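You operate a simulated robot arm through the tools that you are given. There is no shell and no other tool. Be economical: measure what you need, move in short steps, check, and stop when the job is done.

You are at the controls of a simulated robot arm. One attempt, no reset.

JOB
Put the brown card box on top of the yoghurt tub.

The check looks at the end state, three seconds after you hand in, the way a careful person would. Anything else that was tipped, shoved, dropped, spilled or broken makes it a failure.

ROBOT AND FRAMES
A 7-joint arm with a two-finger parallel gripper, fixed in place. Base frame: the origin is at the foot of the arm, x ahead of it, y to its left, z up; the work surface is at about z = 0. Units: mm, degrees, N and s.
With the tool pointing down near the work surface it reaches from about 220 to 580 mm from the base axis. Its first joint turns from -66.0 to 66.0 degrees. Payload 2.5 kg.
Tool frame: the origin (TCP) lies between the finger pads and is the grasp point; the fingertips stand 23 mm ahead of it; z points along the fingers, y is the line along which they close. Largest opening 94 mm; finger width 38, thickness 10; the body of the gripper, 54 by 96 mm, starts 39 mm behind the TCP.
Orientation is told as [roll, pitch, yaw] about the base's x, y, z axes, in that order, counted from this pose: with the fingers straight down and closing along the base's y, the tool's x points along the base's -x, its y along +y and its z along -z.

CONTROLS
- The arm moves only by the tool drive_tool. Its argument "steps" is a list that holds one entry, the list of rows, each a list of 5 numbers: the gripper command, from -1 (shut) to 1 (fully open), values between in proportion, then the shift along the tool's x, y, z in units of 400 mm (1.0 is 400 mm), then the turn about the tool's z in units of 60 degrees (1.0 is 60 degrees). In form: [[[hand, tx, ty, tz, spin], ...]]. A call has 1 to 10 rows; each row is the pose to reach, as a shift and turn from the pose commanded when the call began, along the tool's axes at that moment. A call with a number of a shift or a turn outside -1 to 1 is refused whole. Each row takes 0.2 s and may step no farther than 50 mm and 8.6 degrees from the row before; otherwise, or with a gripper value out of range, the whole call is refused. A pose out of reach is approached as far as the arm can. The call stops where the force on the tool passes 40 N (or 10 N more than at its start, if that is more) or the arm is blocked; 0.2 s more then pass. Each finger travels about 108 mm/s and halts on what it meets, pressing with about 39 N; the grip force reading is that of the motor and also rises with nothing between the fingers. The clock runs only during rows and for 0.2 s after the last one: add rows that repeat a pose to give the fingers time. It gives the time, the measured TCP pose, the force on the tool (base axes), the opening and the grip force at its end, in the units of the frame above (readings bear some noise), and new pictures: "pictures" is both (left out), scene, wrist or none.
- Cameras (640 x 400 px; columns grow to the right, rows downward): "scene" is fixed at [102.1, -395.8, 550.2]; the picture's right is [0.93, -0.37, 0.00], its down [-0.19, -0.47, -0.86] and it looks along [0.32, 0.80, -0.51] (base axes); focal length 343 px, centre (320, 200). "wrist" rides on the gripper at [86, 16, -75] in the tool frame; the picture's right is [-0.18, 0.98, 0.00], its down [-0.58, -0.11, -0.81] and it looks along [-0.79, -0.15, 0.59] (tool axes); focal length 243 px, centre (320, 200). There is no depth. A picture from a camera that has moved, and an enlarged one, comes with that camera's place and axes in the base frame and with its lens.
- close_up(camera, box): a new picture of the part [left, top, right, bottom] of that camera's present view, enlarged. No time passes.
- finish_job(): hands the job in; it is judged then, once.

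Go step by step. Nothing tells you positions but the pictures and the camera data: compare them with the known pose of the tool, close in by small moves and look again before you grip or let go. The budget is 90 turns and 170 pictures, counting those below and the enlarged ones. Unless the task says otherwise, let go and move clear before handing in, and close with one line.

The tools are called after "Request:" as name(argument=value, ...) on one line, values as JSON. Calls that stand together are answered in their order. drive_tool: Moves the arm, as the interface text tells. Its arguments: {"type":"object","properties":{"steps":{"type":"array"},"pictures":{"type":"string","enum":["both","scene","wrist","none"]}},"required":["steps"]} The other tools are called the same way: close_up (camera, box) takes an enlarged picture of a part of a camera's view; finish_job () hands the job in.

At the start:

```text
t: 0.0
ee_pos: [330.9, 120.2, 350.2]
ee_rot: [0.0, 0.1, 0.0]
wrist_force: [0.1, 0.2, 0.2]
opening: 93.9
gripper_force: 0.1
```

scene: 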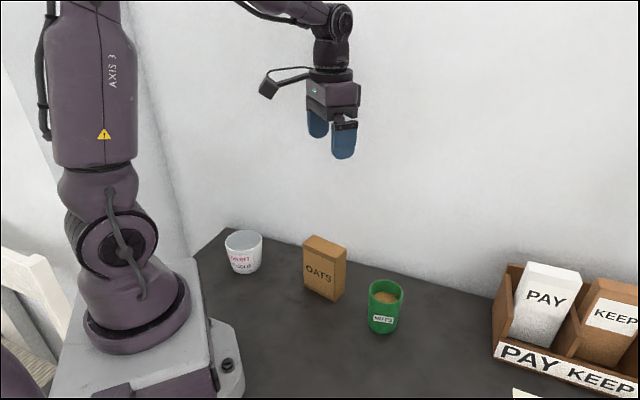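
wrist: 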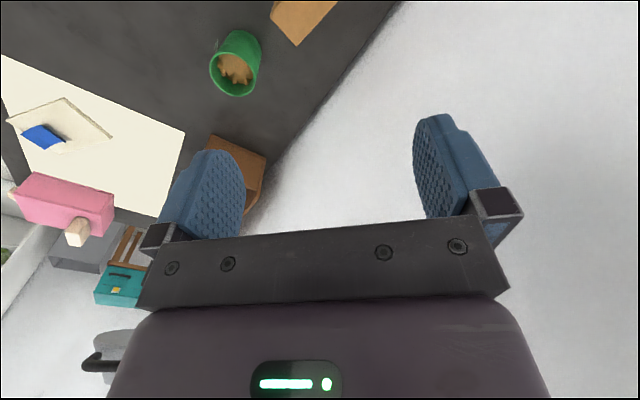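

I see a white tub, a brown OATS box and a green nuts tub on the dark mat. I'll enlarge them to measure before moving.

Request:
close_up(camera="scene", box=[200, 210, 440, 360])

Request:
close_up(camera="scene", box=[480, 250, 640, 400])

```text
2.67 times, centred on (320, 285) of scene
camera zoom: at [102.1, -395.8, 550.2], right [0.93, -0.37, 0.0], down [-0.19, -0.47, -0.86], along [0.32, 0.8, -0.51], focal length 914 px, centre (320, -27)
```

zoom: 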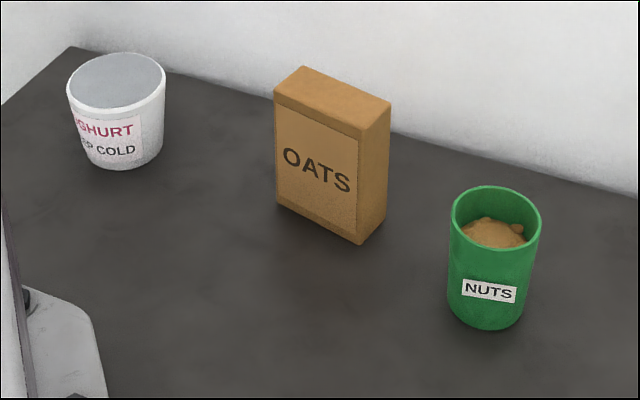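

```text
2.67 times, centred on (560, 325) of scene
camera zoom: at [102.1, -395.8, 550.2], right [0.93, -0.37, 0.0], down [-0.19, -0.47, -0.86], along [0.32, 0.8, -0.51], focal length 914 px, centre (-320, -133)
```

zoom: 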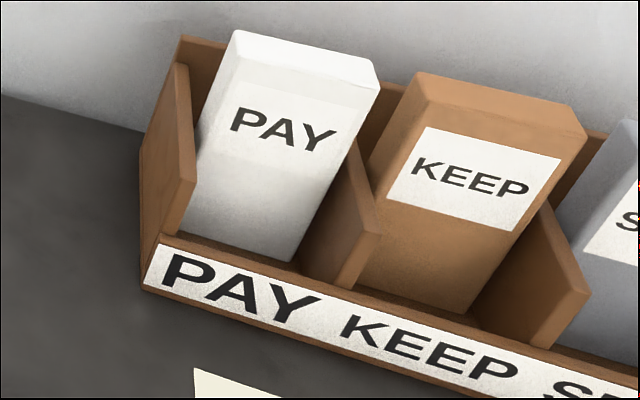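

The brown box (OATS) is near (313, 109), about 80 x 35 x 113 mm, and the yoghurt tub is near (171, 245), about 76 mm tall. I'll look closer at the tub's top and the box edges.

Request:
close_up(camera="scene", box=[212, 220, 276, 280])

Request:
close_up(camera="scene", box=[285, 225, 365, 305])

Request:
close_up(camera="wrist", box=[180, 0, 400, 140])

```text
6.67 times, centred on (244, 250) of scene
camera zoom: at [102.1, -395.8, 550.2], right [0.93, -0.37, 0.0], down [-0.19, -0.47, -0.86], along [0.32, 0.8, -0.51], focal length 2286 px, centre (827, -133)
```

zoom: 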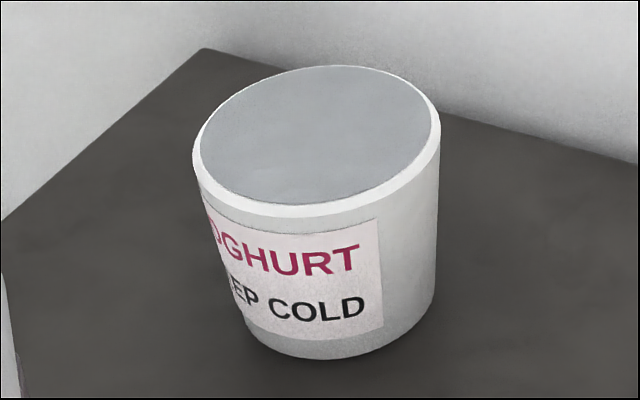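

```text
5.00 times, centred on (325, 265) of scene
camera zoom: at [102.1, -395.8, 550.2], right [0.93, -0.37, 0.0], down [-0.19, -0.47, -0.86], along [0.32, 0.8, -0.51], focal length 1715 px, centre (295, -125)
```

zoom: 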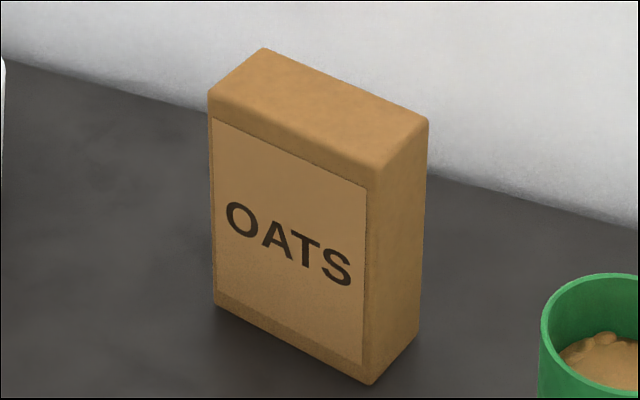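

```text
2.86 times, centred on (290, 70) of wrist
camera zoom: at [243.7, 136.8, 424.5], right [0.18, 0.98, 0.0], down [0.58, -0.11, 0.81], along [0.79, -0.15, -0.59], focal length 693 px, centre (406, 571)
```

zoom: 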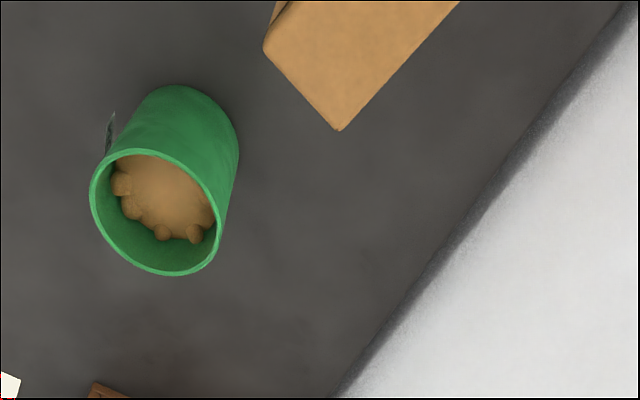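

The box is 80 x 36 x 121 mm, its long side running at about -57°. I'll go above it with the fingers turned to close across the 36 mm side, then look.

Request:
drive_tool(steps=[[[1, 0.006, -0.004, 0.05, 0.14], [1, 0.012, -0.008, 0.1, 0.28], [1, 0.018, -0.012, 0.15, 0.42], [1, 0.024, -0.016, 0.2, 0.56], [1, 0.03, -0.02, 0.25, 0.7], [1, 0.036, -0.025, 0.3, 0.84], [1, 0.0455, -0.0318, 0.35, 0.967], [1, 0.0455, -0.0318, 0.36, 0.967]]])

```text
t: 1.8
ee_pos: [311.2, 108.7, 205.3]
ee_rot: [0.0, 0.0, -58.2]
wrist_force: [1.0, 0.1, -0.1]
opening: 94.1
gripper_force: 0.0
camera wrist: at [279.9, 190.2, 280.2], right [0.93, 0.36, 0.0], down [0.21, -0.55, 0.81], along [0.29, -0.75, -0.59], focal length 243 px, centre (320, 200)
```

scene: 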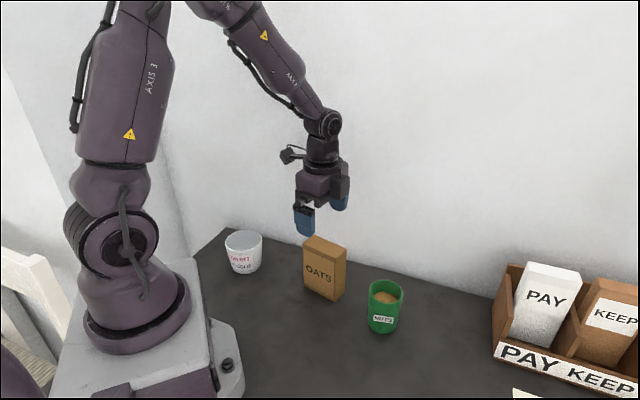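
wrist: 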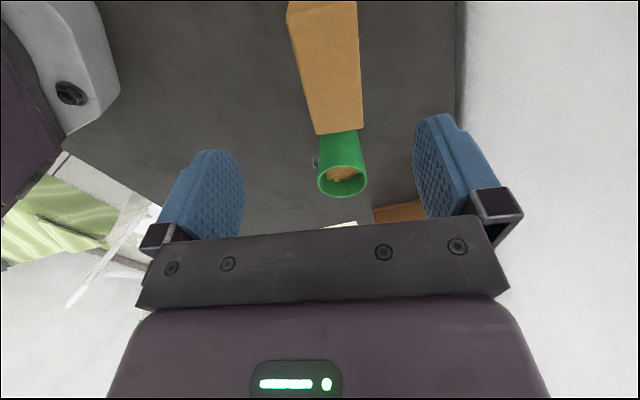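

The box sits between the open fingers and is well aligned. I'm lowering to grasp height, keeping the gripper body above the box top.

Request:
drive_tool(steps=[[[1, 0, 0.006, 0.06, 0], [1, 0, 0.006, 0.12, 0], [1, 0, 0.006, 0.18, 0], [1, 0, 0.006, 0.23, 0], [1, 0, 0.006, 0.27, 0], [1, 0, 0.006, 0.27, 0]]])

```text
t: 3.2
ee_pos: [313.2, 110.1, 97.8]
ee_rot: [0.0, 0.0, -58.1]
wrist_force: [-0.3, 0.1, 0.1]
opening: 94.1
gripper_force: 0.1
camera wrist: at [281.6, 191.4, 172.4], right [0.93, 0.37, 0.0], down [0.22, -0.55, 0.81], along [0.29, -0.75, -0.59], focal length 243 px, centre (320, 200)
```

scene: 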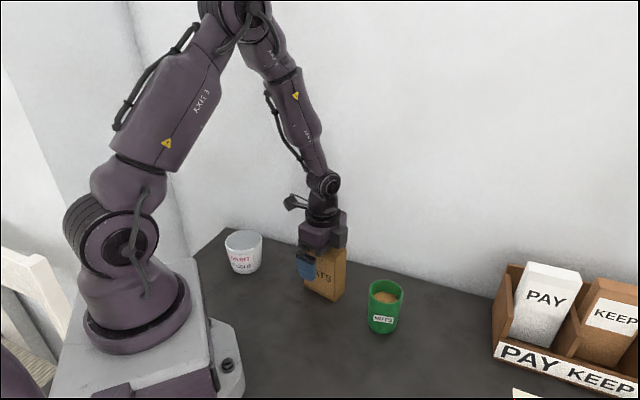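
wrist: 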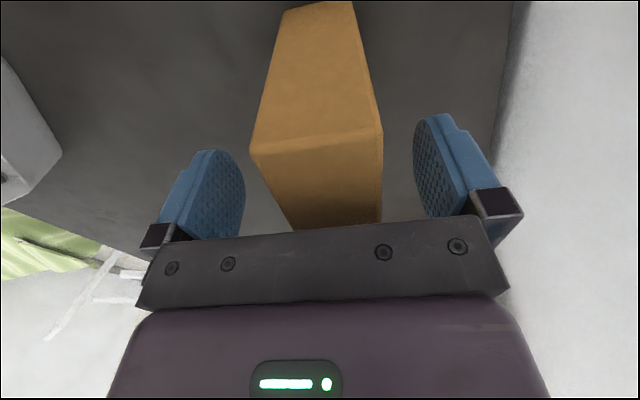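

The fingers straddle the box evenly. I'm closing gradually.

Request:
drive_tool(steps=[[[0.6, 0, 0, 0, 0], [0.2, 0, 0, 0, 0], [0.0, 0, 0, 0, 0], [-0.1, 0, 0, 0, 0], [-0.2, 0, 0, 0, 0], [-0.3, 0, 0, 0, 0], [-0.4, 0, 0, 0, 0], [-0.6, 0, 0, 0, 0], [-0.6, 0, 0, 0, 0]]])

```text
t: 5.2
ee_pos: [312.8, 109.3, 98.7]
ee_rot: [0.0, 0.0, -58.0]
wrist_force: [0.4, -0.1, 0.8]
opening: 39.1
gripper_force: 38.8
camera wrist: at [281.5, 191.3, 172.6], right [0.93, 0.37, 0.0], down [0.22, -0.55, 0.81], along [0.29, -0.75, -0.59], focal length 243 px, centre (320, 200)
```

scene: 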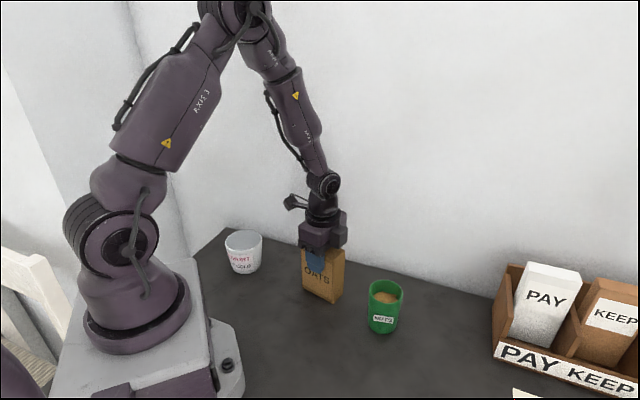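
wrist: 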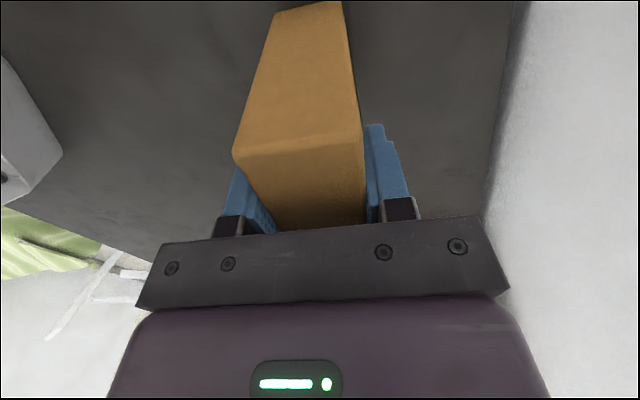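

The grip is firm at 39 mm. I'm lifting straight up.

Request:
drive_tool(steps=[[[-0.6, 0, 0, -0.02, 0], [-0.6, 0, 0, -0.08, 0], [-0.6, 0, 0, -0.16, 0], [-0.6, 0, 0, -0.24, 0], [-0.6, 0, 0, -0.3, 0], [-0.6, 0, 0, -0.3, 0]]])

Request:
close_up(camera="scene", box=[200, 140, 400, 300])

```text
t: 6.6
ee_pos: [314.5, 109.0, 217.2]
ee_rot: [-0.1, 0.0, -58.0]
wrist_force: [0.2, 0.8, -0.7]
opening: 39.2
gripper_force: 38.4
camera wrist: at [281.9, 190.9, 292.8], right [0.93, 0.37, 0.0], down [0.22, -0.55, 0.81], along [0.29, -0.75, -0.59], focal length 243 px, centre (320, 200)
```

scene: 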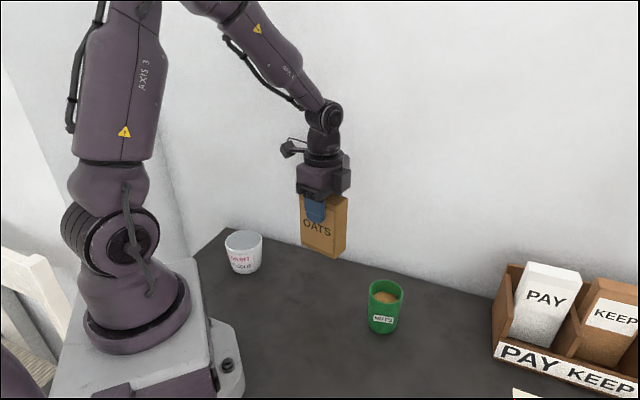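
wrist: 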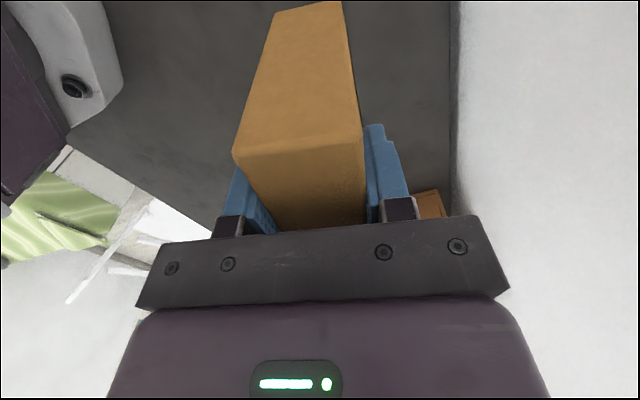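

```text
2.50 times, centred on (300, 220) of scene
camera zoom: at [102.1, -395.8, 550.2], right [0.93, -0.37, 0.0], down [-0.19, -0.47, -0.86], along [0.32, 0.8, -0.51], focal length 857 px, centre (370, 150)
```

zoom: 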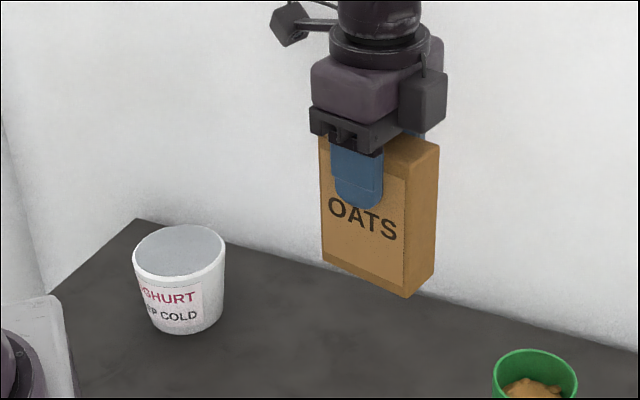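

The box is held level and clear, with its bottom at about z = 119 mm. I'm carrying it over the tub near (172, 246) while turning the tool back along with the base joint.

Request:
drive_tool(steps=[[[-0.6, 0.05, -0.0125, 0, -0.06], [-0.6, 0.11, -0.0275, 0, -0.13], [-0.6, 0.18, -0.045, 0, -0.22], [-0.6, 0.25, -0.0625, 0, -0.32], [-0.6, 0.32, -0.08, 0, -0.42], [-0.6, 0.39, -0.0975, 0, -0.5], [-0.6, 0.45, -0.1125, 0, -0.57], [-0.6, 0.4786, -0.1195, 0, -0.6], [-0.6, 0.4786, -0.1195, 0, -0.6]]])

Request:
close_up(camera="scene", box=[185, 150, 305, 290])

```text
t: 8.6
ee_pos: [170.4, 247.0, 218.5]
ee_rot: [-0.1, 0.0, -21.9]
wrist_force: [0.4, -0.2, -1.3]
opening: 39.2
gripper_force: 38.8
camera wrist: at [97.8, 293.7, 292.3], right [0.54, 0.84, 0.0], down [0.5, -0.32, 0.81], along [0.68, -0.43, -0.59], focal length 243 px, centre (320, 200)
```

scene: 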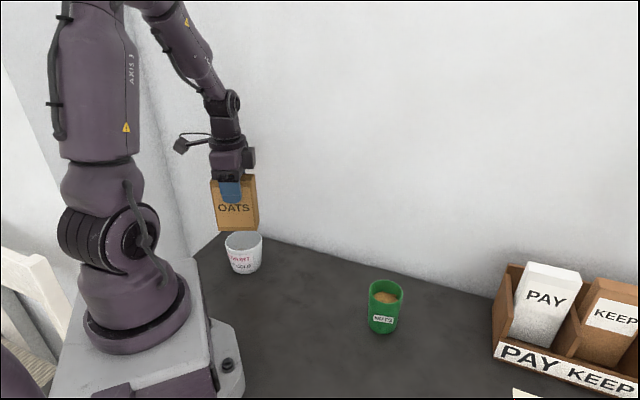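
wrist: 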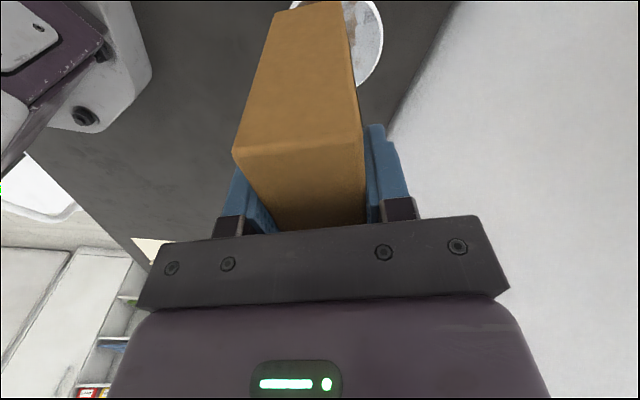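

```text
2.86 times, centred on (245, 220) of scene
camera zoom: at [102.1, -395.8, 550.2], right [0.93, -0.37, 0.0], down [-0.19, -0.47, -0.86], along [0.32, 0.8, -0.51], focal length 980 px, centre (534, 143)
```

zoom: 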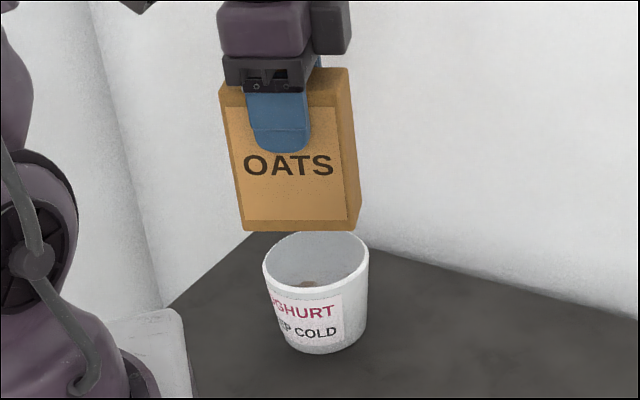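

The tub's top looks different now: open, or a shiny lid with reflections. I'll look closely before lowering.

Request:
close_up(camera="scene", box=[216, 222, 272, 278])

Request:
close_up(camera="wrist", box=[320, 0, 420, 100])

```text
7.14 times, centred on (244, 250) of scene
camera zoom: at [102.1, -395.8, 550.2], right [0.93, -0.37, 0.0], down [-0.19, -0.47, -0.86], along [0.32, 0.8, -0.51], focal length 2450 px, centre (863, -157)
```

zoom: 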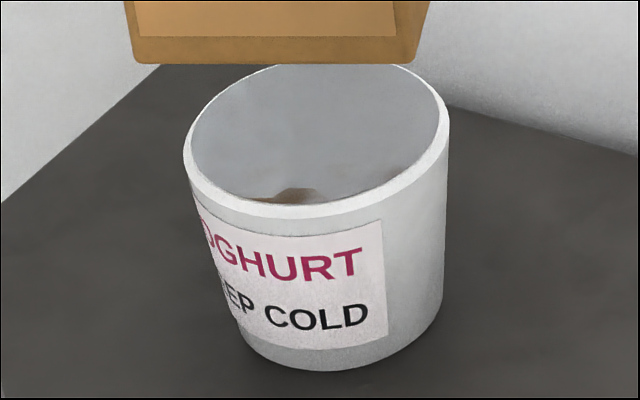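

```text
4.00 times, centred on (370, 50) of wrist
camera zoom: at [97.8, 293.7, 292.3], right [0.54, 0.84, 0.0], down [0.5, -0.32, 0.81], along [0.68, -0.43, -0.59], focal length 970 px, centre (120, 800)
```

zoom: 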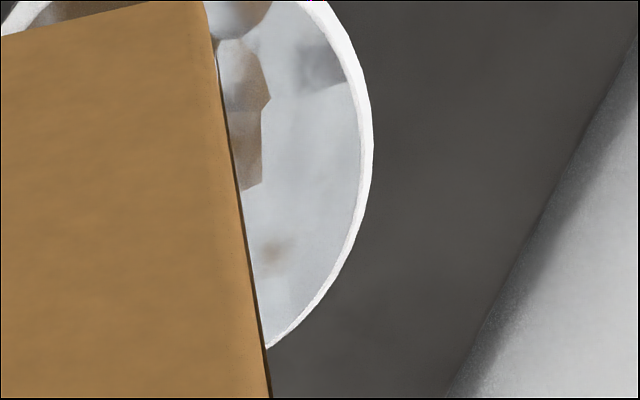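

It's a shiny foil lid, flat and closed, reflecting the scene. The tub centre comes out near (174, 249), so I'm correcting by a few mm, lowering to just above the lid and checking.

Request:
drive_tool(steps=[[[-0.6, -0.006, 0.009, 0.01, 0], [-0.6, -0.006, 0.009, 0.04, 0], [-0.6, -0.006, 0.009, 0.065, 0], [-0.6, -0.006, 0.009, 0.085, 0], [-0.6, -0.006, 0.009, 0.085, 0]]])

Request:
close_up(camera="scene", box=[204, 190, 284, 280])

Request:
close_up(camera="wrist", box=[220, 0, 420, 130])

```text
t: 9.8
ee_pos: [174.6, 248.0, 182.5]
ee_rot: [-0.1, -0.1, -22.1]
wrist_force: [-1.1, 0.4, 0.4]
opening: 38.9
gripper_force: 38.7
camera wrist: at [101.6, 296.1, 258.5], right [0.54, 0.84, 0.0], down [0.5, -0.32, 0.81], along [0.68, -0.43, -0.59], focal length 243 px, centre (320, 200)
```

scene: 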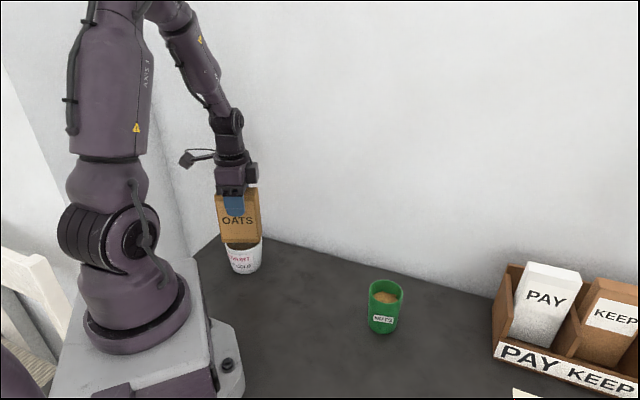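
wrist: 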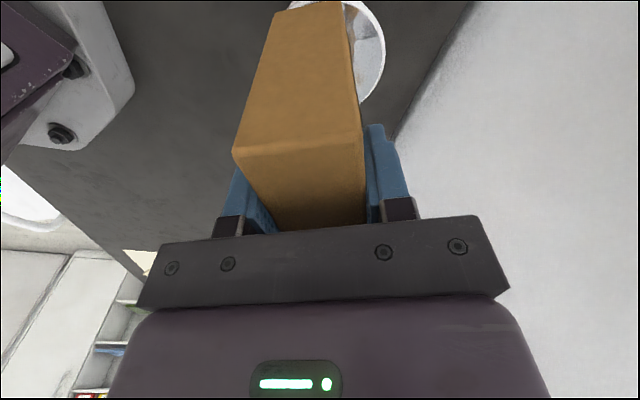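

```text
4.44 times, centred on (244, 235) of scene
camera zoom: at [102.1, -395.8, 550.2], right [0.93, -0.37, 0.0], down [-0.19, -0.47, -0.86], along [0.32, 0.8, -0.51], focal length 1524 px, centre (658, 44)
```

zoom: 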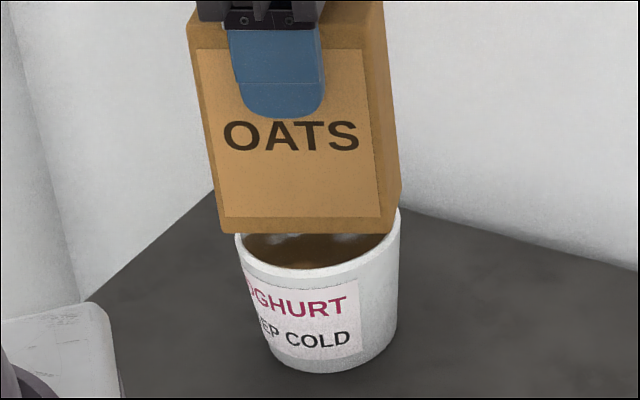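

```text
3.08 times, centred on (320, 65) of wrist
camera zoom: at [101.6, 296.1, 258.5], right [0.54, 0.84, 0.0], down [0.5, -0.32, 0.81], along [0.68, -0.43, -0.59], focal length 746 px, centre (320, 615)
```

zoom: 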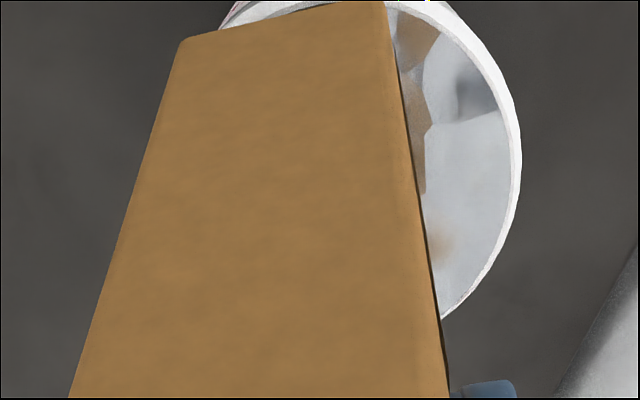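

Combining both cameras, the tub rim is at about z = 70 and its centre about (175, 253). I'm shifting 4 mm and lowering most of the remaining gap.

Request:
drive_tool(steps=[[[-0.6, 0.002, 0.01, 0, 0], [-0.6, 0.002, 0.01, 0.005, 0], [-0.6, 0.002, 0.01, 0.01, 0], [-0.6, 0.002, 0.01, 0.015, 0], [-0.6, 0.002, 0.01, 0.02, 0], [-0.6, 0.002, 0.01, 0.02, 0]]])

Request:
close_up(camera="scene", box=[204, 200, 284, 280])

Request:
close_up(camera="wrist", box=[220, 0, 420, 130])

```text
t: 11.2
ee_pos: [175.9, 252.3, 176.0]
ee_rot: [0.0, 0.0, -22.0]
wrist_force: [0.0, 0.1, 0.1]
opening: 39.0
gripper_force: 39.1
camera wrist: at [102.2, 299.9, 250.4], right [0.54, 0.84, 0.0], down [0.5, -0.32, 0.81], along [0.68, -0.43, -0.59], focal length 243 px, centre (320, 200)
```

scene: 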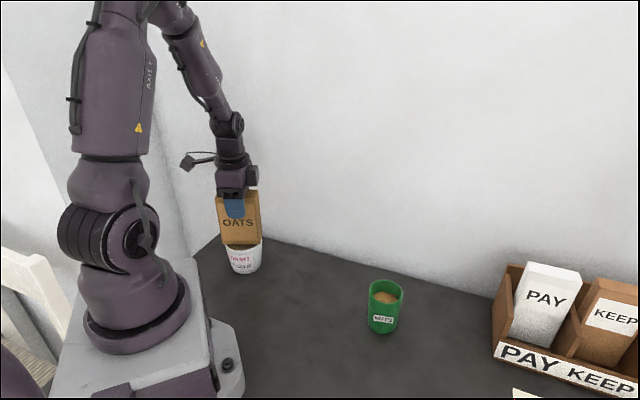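
wrist: 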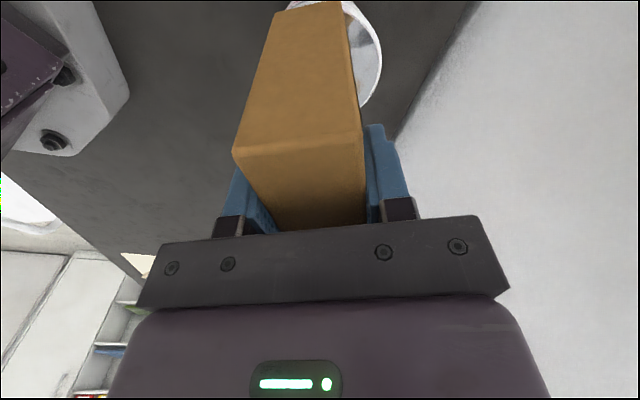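

```text
5.00 times, centred on (244, 240) of scene
camera zoom: at [102.1, -395.8, 550.2], right [0.93, -0.37, 0.0], down [-0.19, -0.47, -0.86], along [0.32, 0.8, -0.51], focal length 1715 px, centre (700, 0)
```

zoom: 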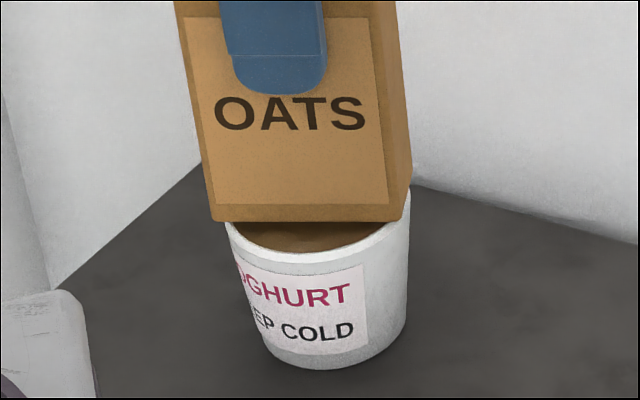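

```text
3.08 times, centred on (320, 65) of wrist
camera zoom: at [102.2, 299.9, 250.4], right [0.54, 0.84, 0.0], down [0.5, -0.32, 0.81], along [0.68, -0.43, -0.59], focal length 746 px, centre (320, 615)
```

zoom: 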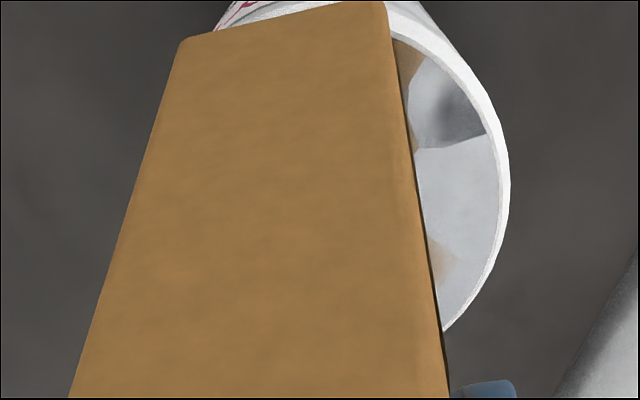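

The box is centred to within 2–3 mm. I'm nudging 2 mm toward the overhanging side's opposite and lowering in 1 mm steps.

Request:
drive_tool(steps=[[[-0.6, -0.005, 0, 0, 0], [-0.6, -0.005, 0, 0.0025, 0], [-0.6, -0.005, 0, 0.005, 0], [-0.6, -0.005, 0, 0.0075, 0], [-0.6, -0.005, 0, 0.01, 0], [-0.6, -0.005, 0, 0.01, 0]]], pictures="none")

Request:
close_up(camera="scene", box=[204, 200, 284, 280])

```text
t: 12.6
ee_pos: [177.7, 252.1, 172.7]
ee_rot: [0.1, 0.0, -21.9]
wrist_force: [-1.0, -4.6, 18.3]
opening: 39.4
gripper_force: 39.1
```

```text
5.00 times, centred on (244, 240) of scene
camera zoom: at [102.0, -395.9, 550.2], right [0.93, -0.37, 0.0], down [-0.19, -0.47, -0.86], along [0.32, 0.8, -0.51], focal length 1715 px, centre (700, 0)
```

zoom: 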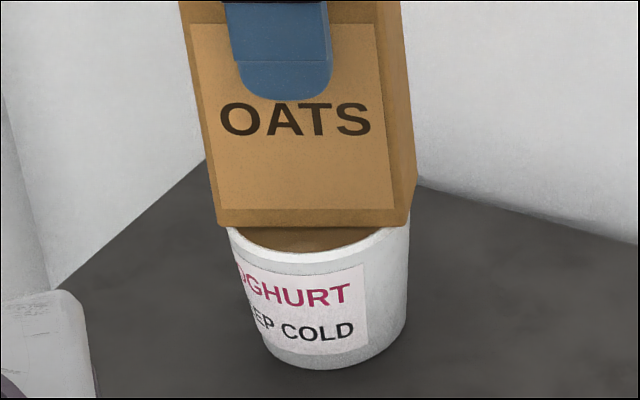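

Contact: 18 N upward, with the box centred on the lid. I'm relieving most of the pressure, then opening the fingers gently.

Request:
drive_tool(steps=[[[-0.6, 0, 0, -0.001, 0], [-0.6, 0, 0, -0.002, 0], [-0.6, 0, 0, -0.002, 0]]])

Request:
close_up(camera="wrist", box=[220, 0, 420, 130])

```text
t: 13.4
ee_pos: [178.8, 251.9, 172.6]
ee_rot: [0.2, 0.0, -21.9]
wrist_force: [0.7, 1.0, 7.7]
opening: 39.2
gripper_force: 39.1
camera wrist: at [104.0, 299.2, 247.5], right [0.54, 0.84, 0.0], down [0.5, -0.32, 0.81], along [0.68, -0.43, -0.59], focal length 243 px, centre (320, 200)
```

scene: 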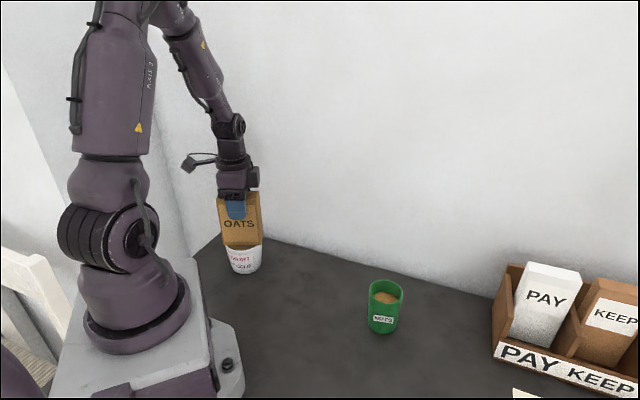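
wrist: 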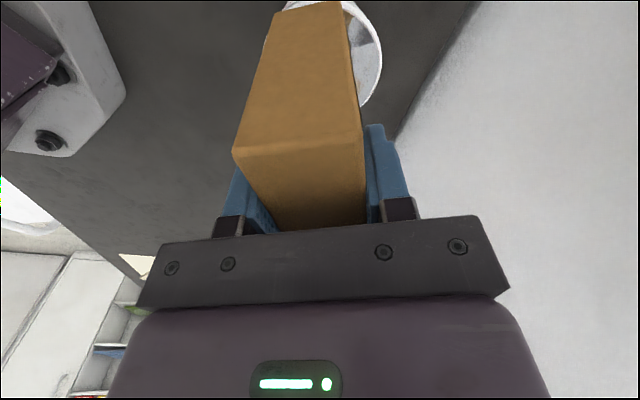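

```text
3.08 times, centred on (320, 65) of wrist
camera zoom: at [104.0, 299.2, 247.5], right [0.54, 0.84, 0.0], down [0.5, -0.32, 0.81], along [0.68, -0.43, -0.59], focal length 746 px, centre (320, 615)
```

zoom: 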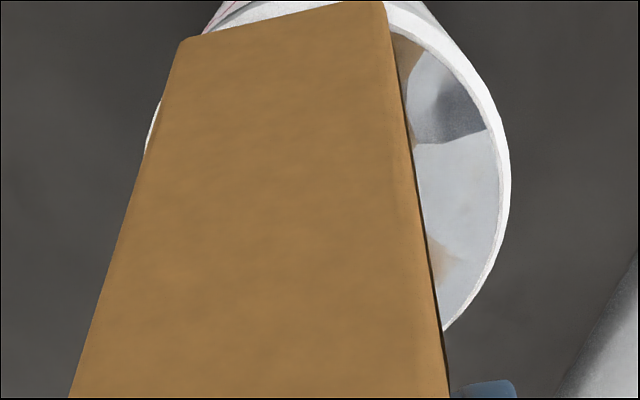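

Residual force is about 8 N and the box is centred and upright. I'm opening slowly.

Request:
drive_tool(steps=[[[-0.16, 0, 0, 0, 0], [-0.12, 0, 0, 0, 0], [-0.05, 0, 0, 0, 0], [0.1, 0, 0, 0, 0], [0.3, 0, 0, 0, 0], [0.5, 0, 0, 0, 0], [0.5, 0, 0, 0, 0]]])

Request:
close_up(camera="scene", box=[204, 180, 284, 280])

```text
t: 15.0
ee_pos: [177.6, 252.0, 173.4]
ee_rot: [0.0, 0.1, -22.0]
wrist_force: [0.1, 0.3, -1.0]
opening: 70.6
gripper_force: 0.0
camera wrist: at [104.0, 299.0, 247.5], right [0.54, 0.84, 0.0], down [0.5, -0.32, 0.81], along [0.68, -0.43, -0.59], focal length 243 px, centre (320, 200)
```

scene: 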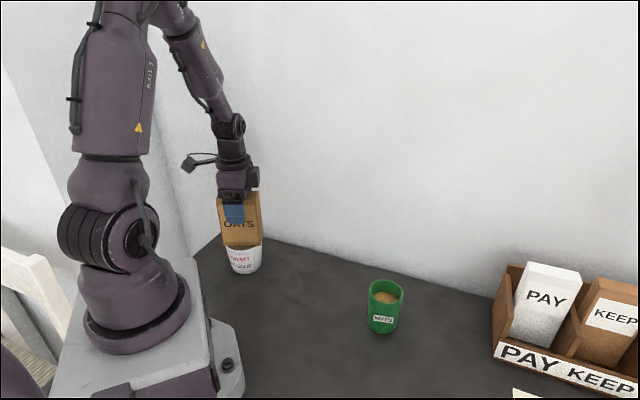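
wrist: 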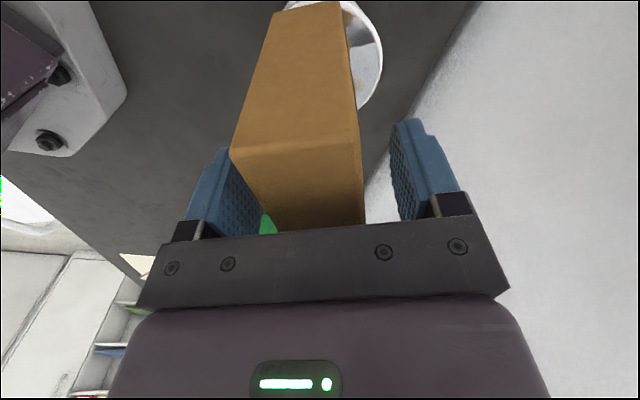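

```text
4.00 times, centred on (244, 230) of scene
camera zoom: at [102.1, -395.8, 550.2], right [0.93, -0.37, 0.0], down [-0.19, -0.47, -0.86], along [0.32, 0.8, -0.51], focal length 1372 px, centre (624, 80)
```

zoom: 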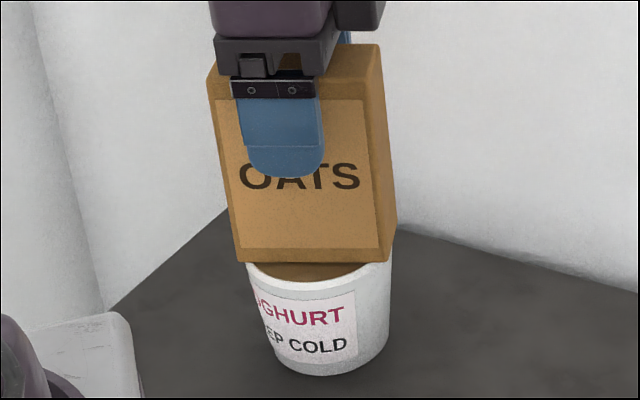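

The box stands free on the tub. I'm raising the gripper straight up, clear of it.

Request:
drive_tool(steps=[[[0.5, 0, 0, -0.02, 0], [0.5, 0, 0, -0.06, 0], [0.5, 0, 0, -0.12, 0], [0.5, 0, 0, -0.2, 0], [0.5, 0, 0, -0.28, 0], [0.5, 0, 0, -0.34, 0], [0.5, 0, 0, -0.34, 0]]])

Request:
close_up(camera="scene", box=[204, 180, 284, 280])

```text
t: 16.6
ee_pos: [177.2, 253.0, 310.1]
ee_rot: [0.0, 0.0, -22.0]
wrist_force: [0.0, 0.6, 1.2]
opening: 70.5
gripper_force: 0.1
camera wrist: at [104.1, 299.3, 384.1], right [0.54, 0.84, 0.0], down [0.5, -0.32, 0.81], along [0.68, -0.43, -0.59], focal length 243 px, centre (320, 200)
```

scene: 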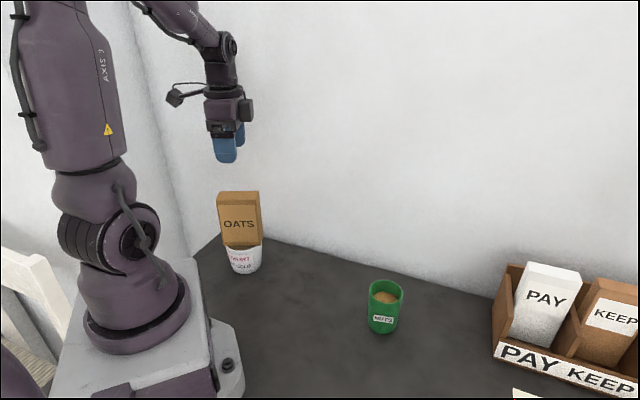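
wrist: 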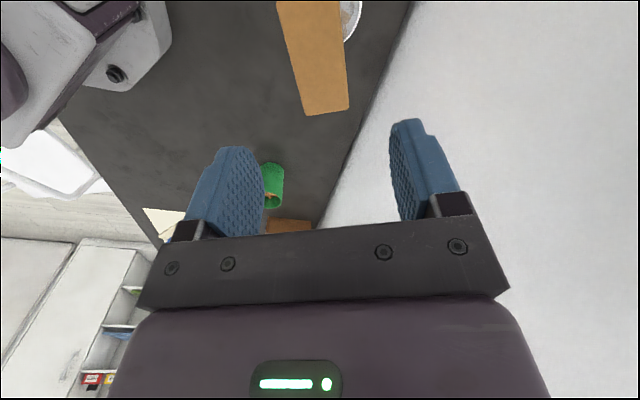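

```text
4.00 times, centred on (244, 230) of scene
camera zoom: at [102.1, -395.8, 550.2], right [0.93, -0.37, 0.0], down [-0.19, -0.47, -0.86], along [0.32, 0.8, -0.51], focal length 1372 px, centre (624, 80)
```

zoom: 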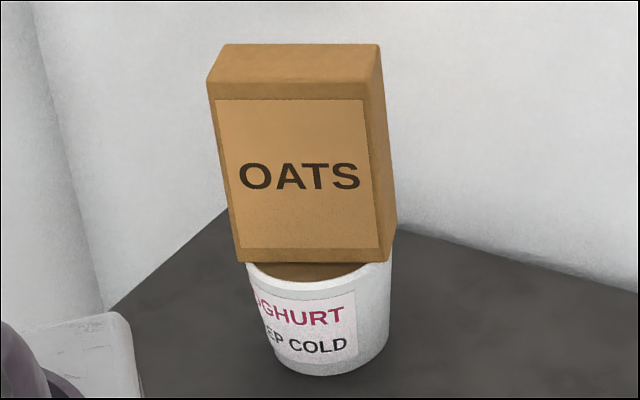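

The box is standing upright and still, centred on the tub. The gripper is clear and nothing else has moved, so I'm handing in.

Request:
finish_job()

```text
The job is handed in.
```

The brown OATS box stands upright on the yoghurt tub's lid, the gripper is clear above it, and nothing else was disturbed.
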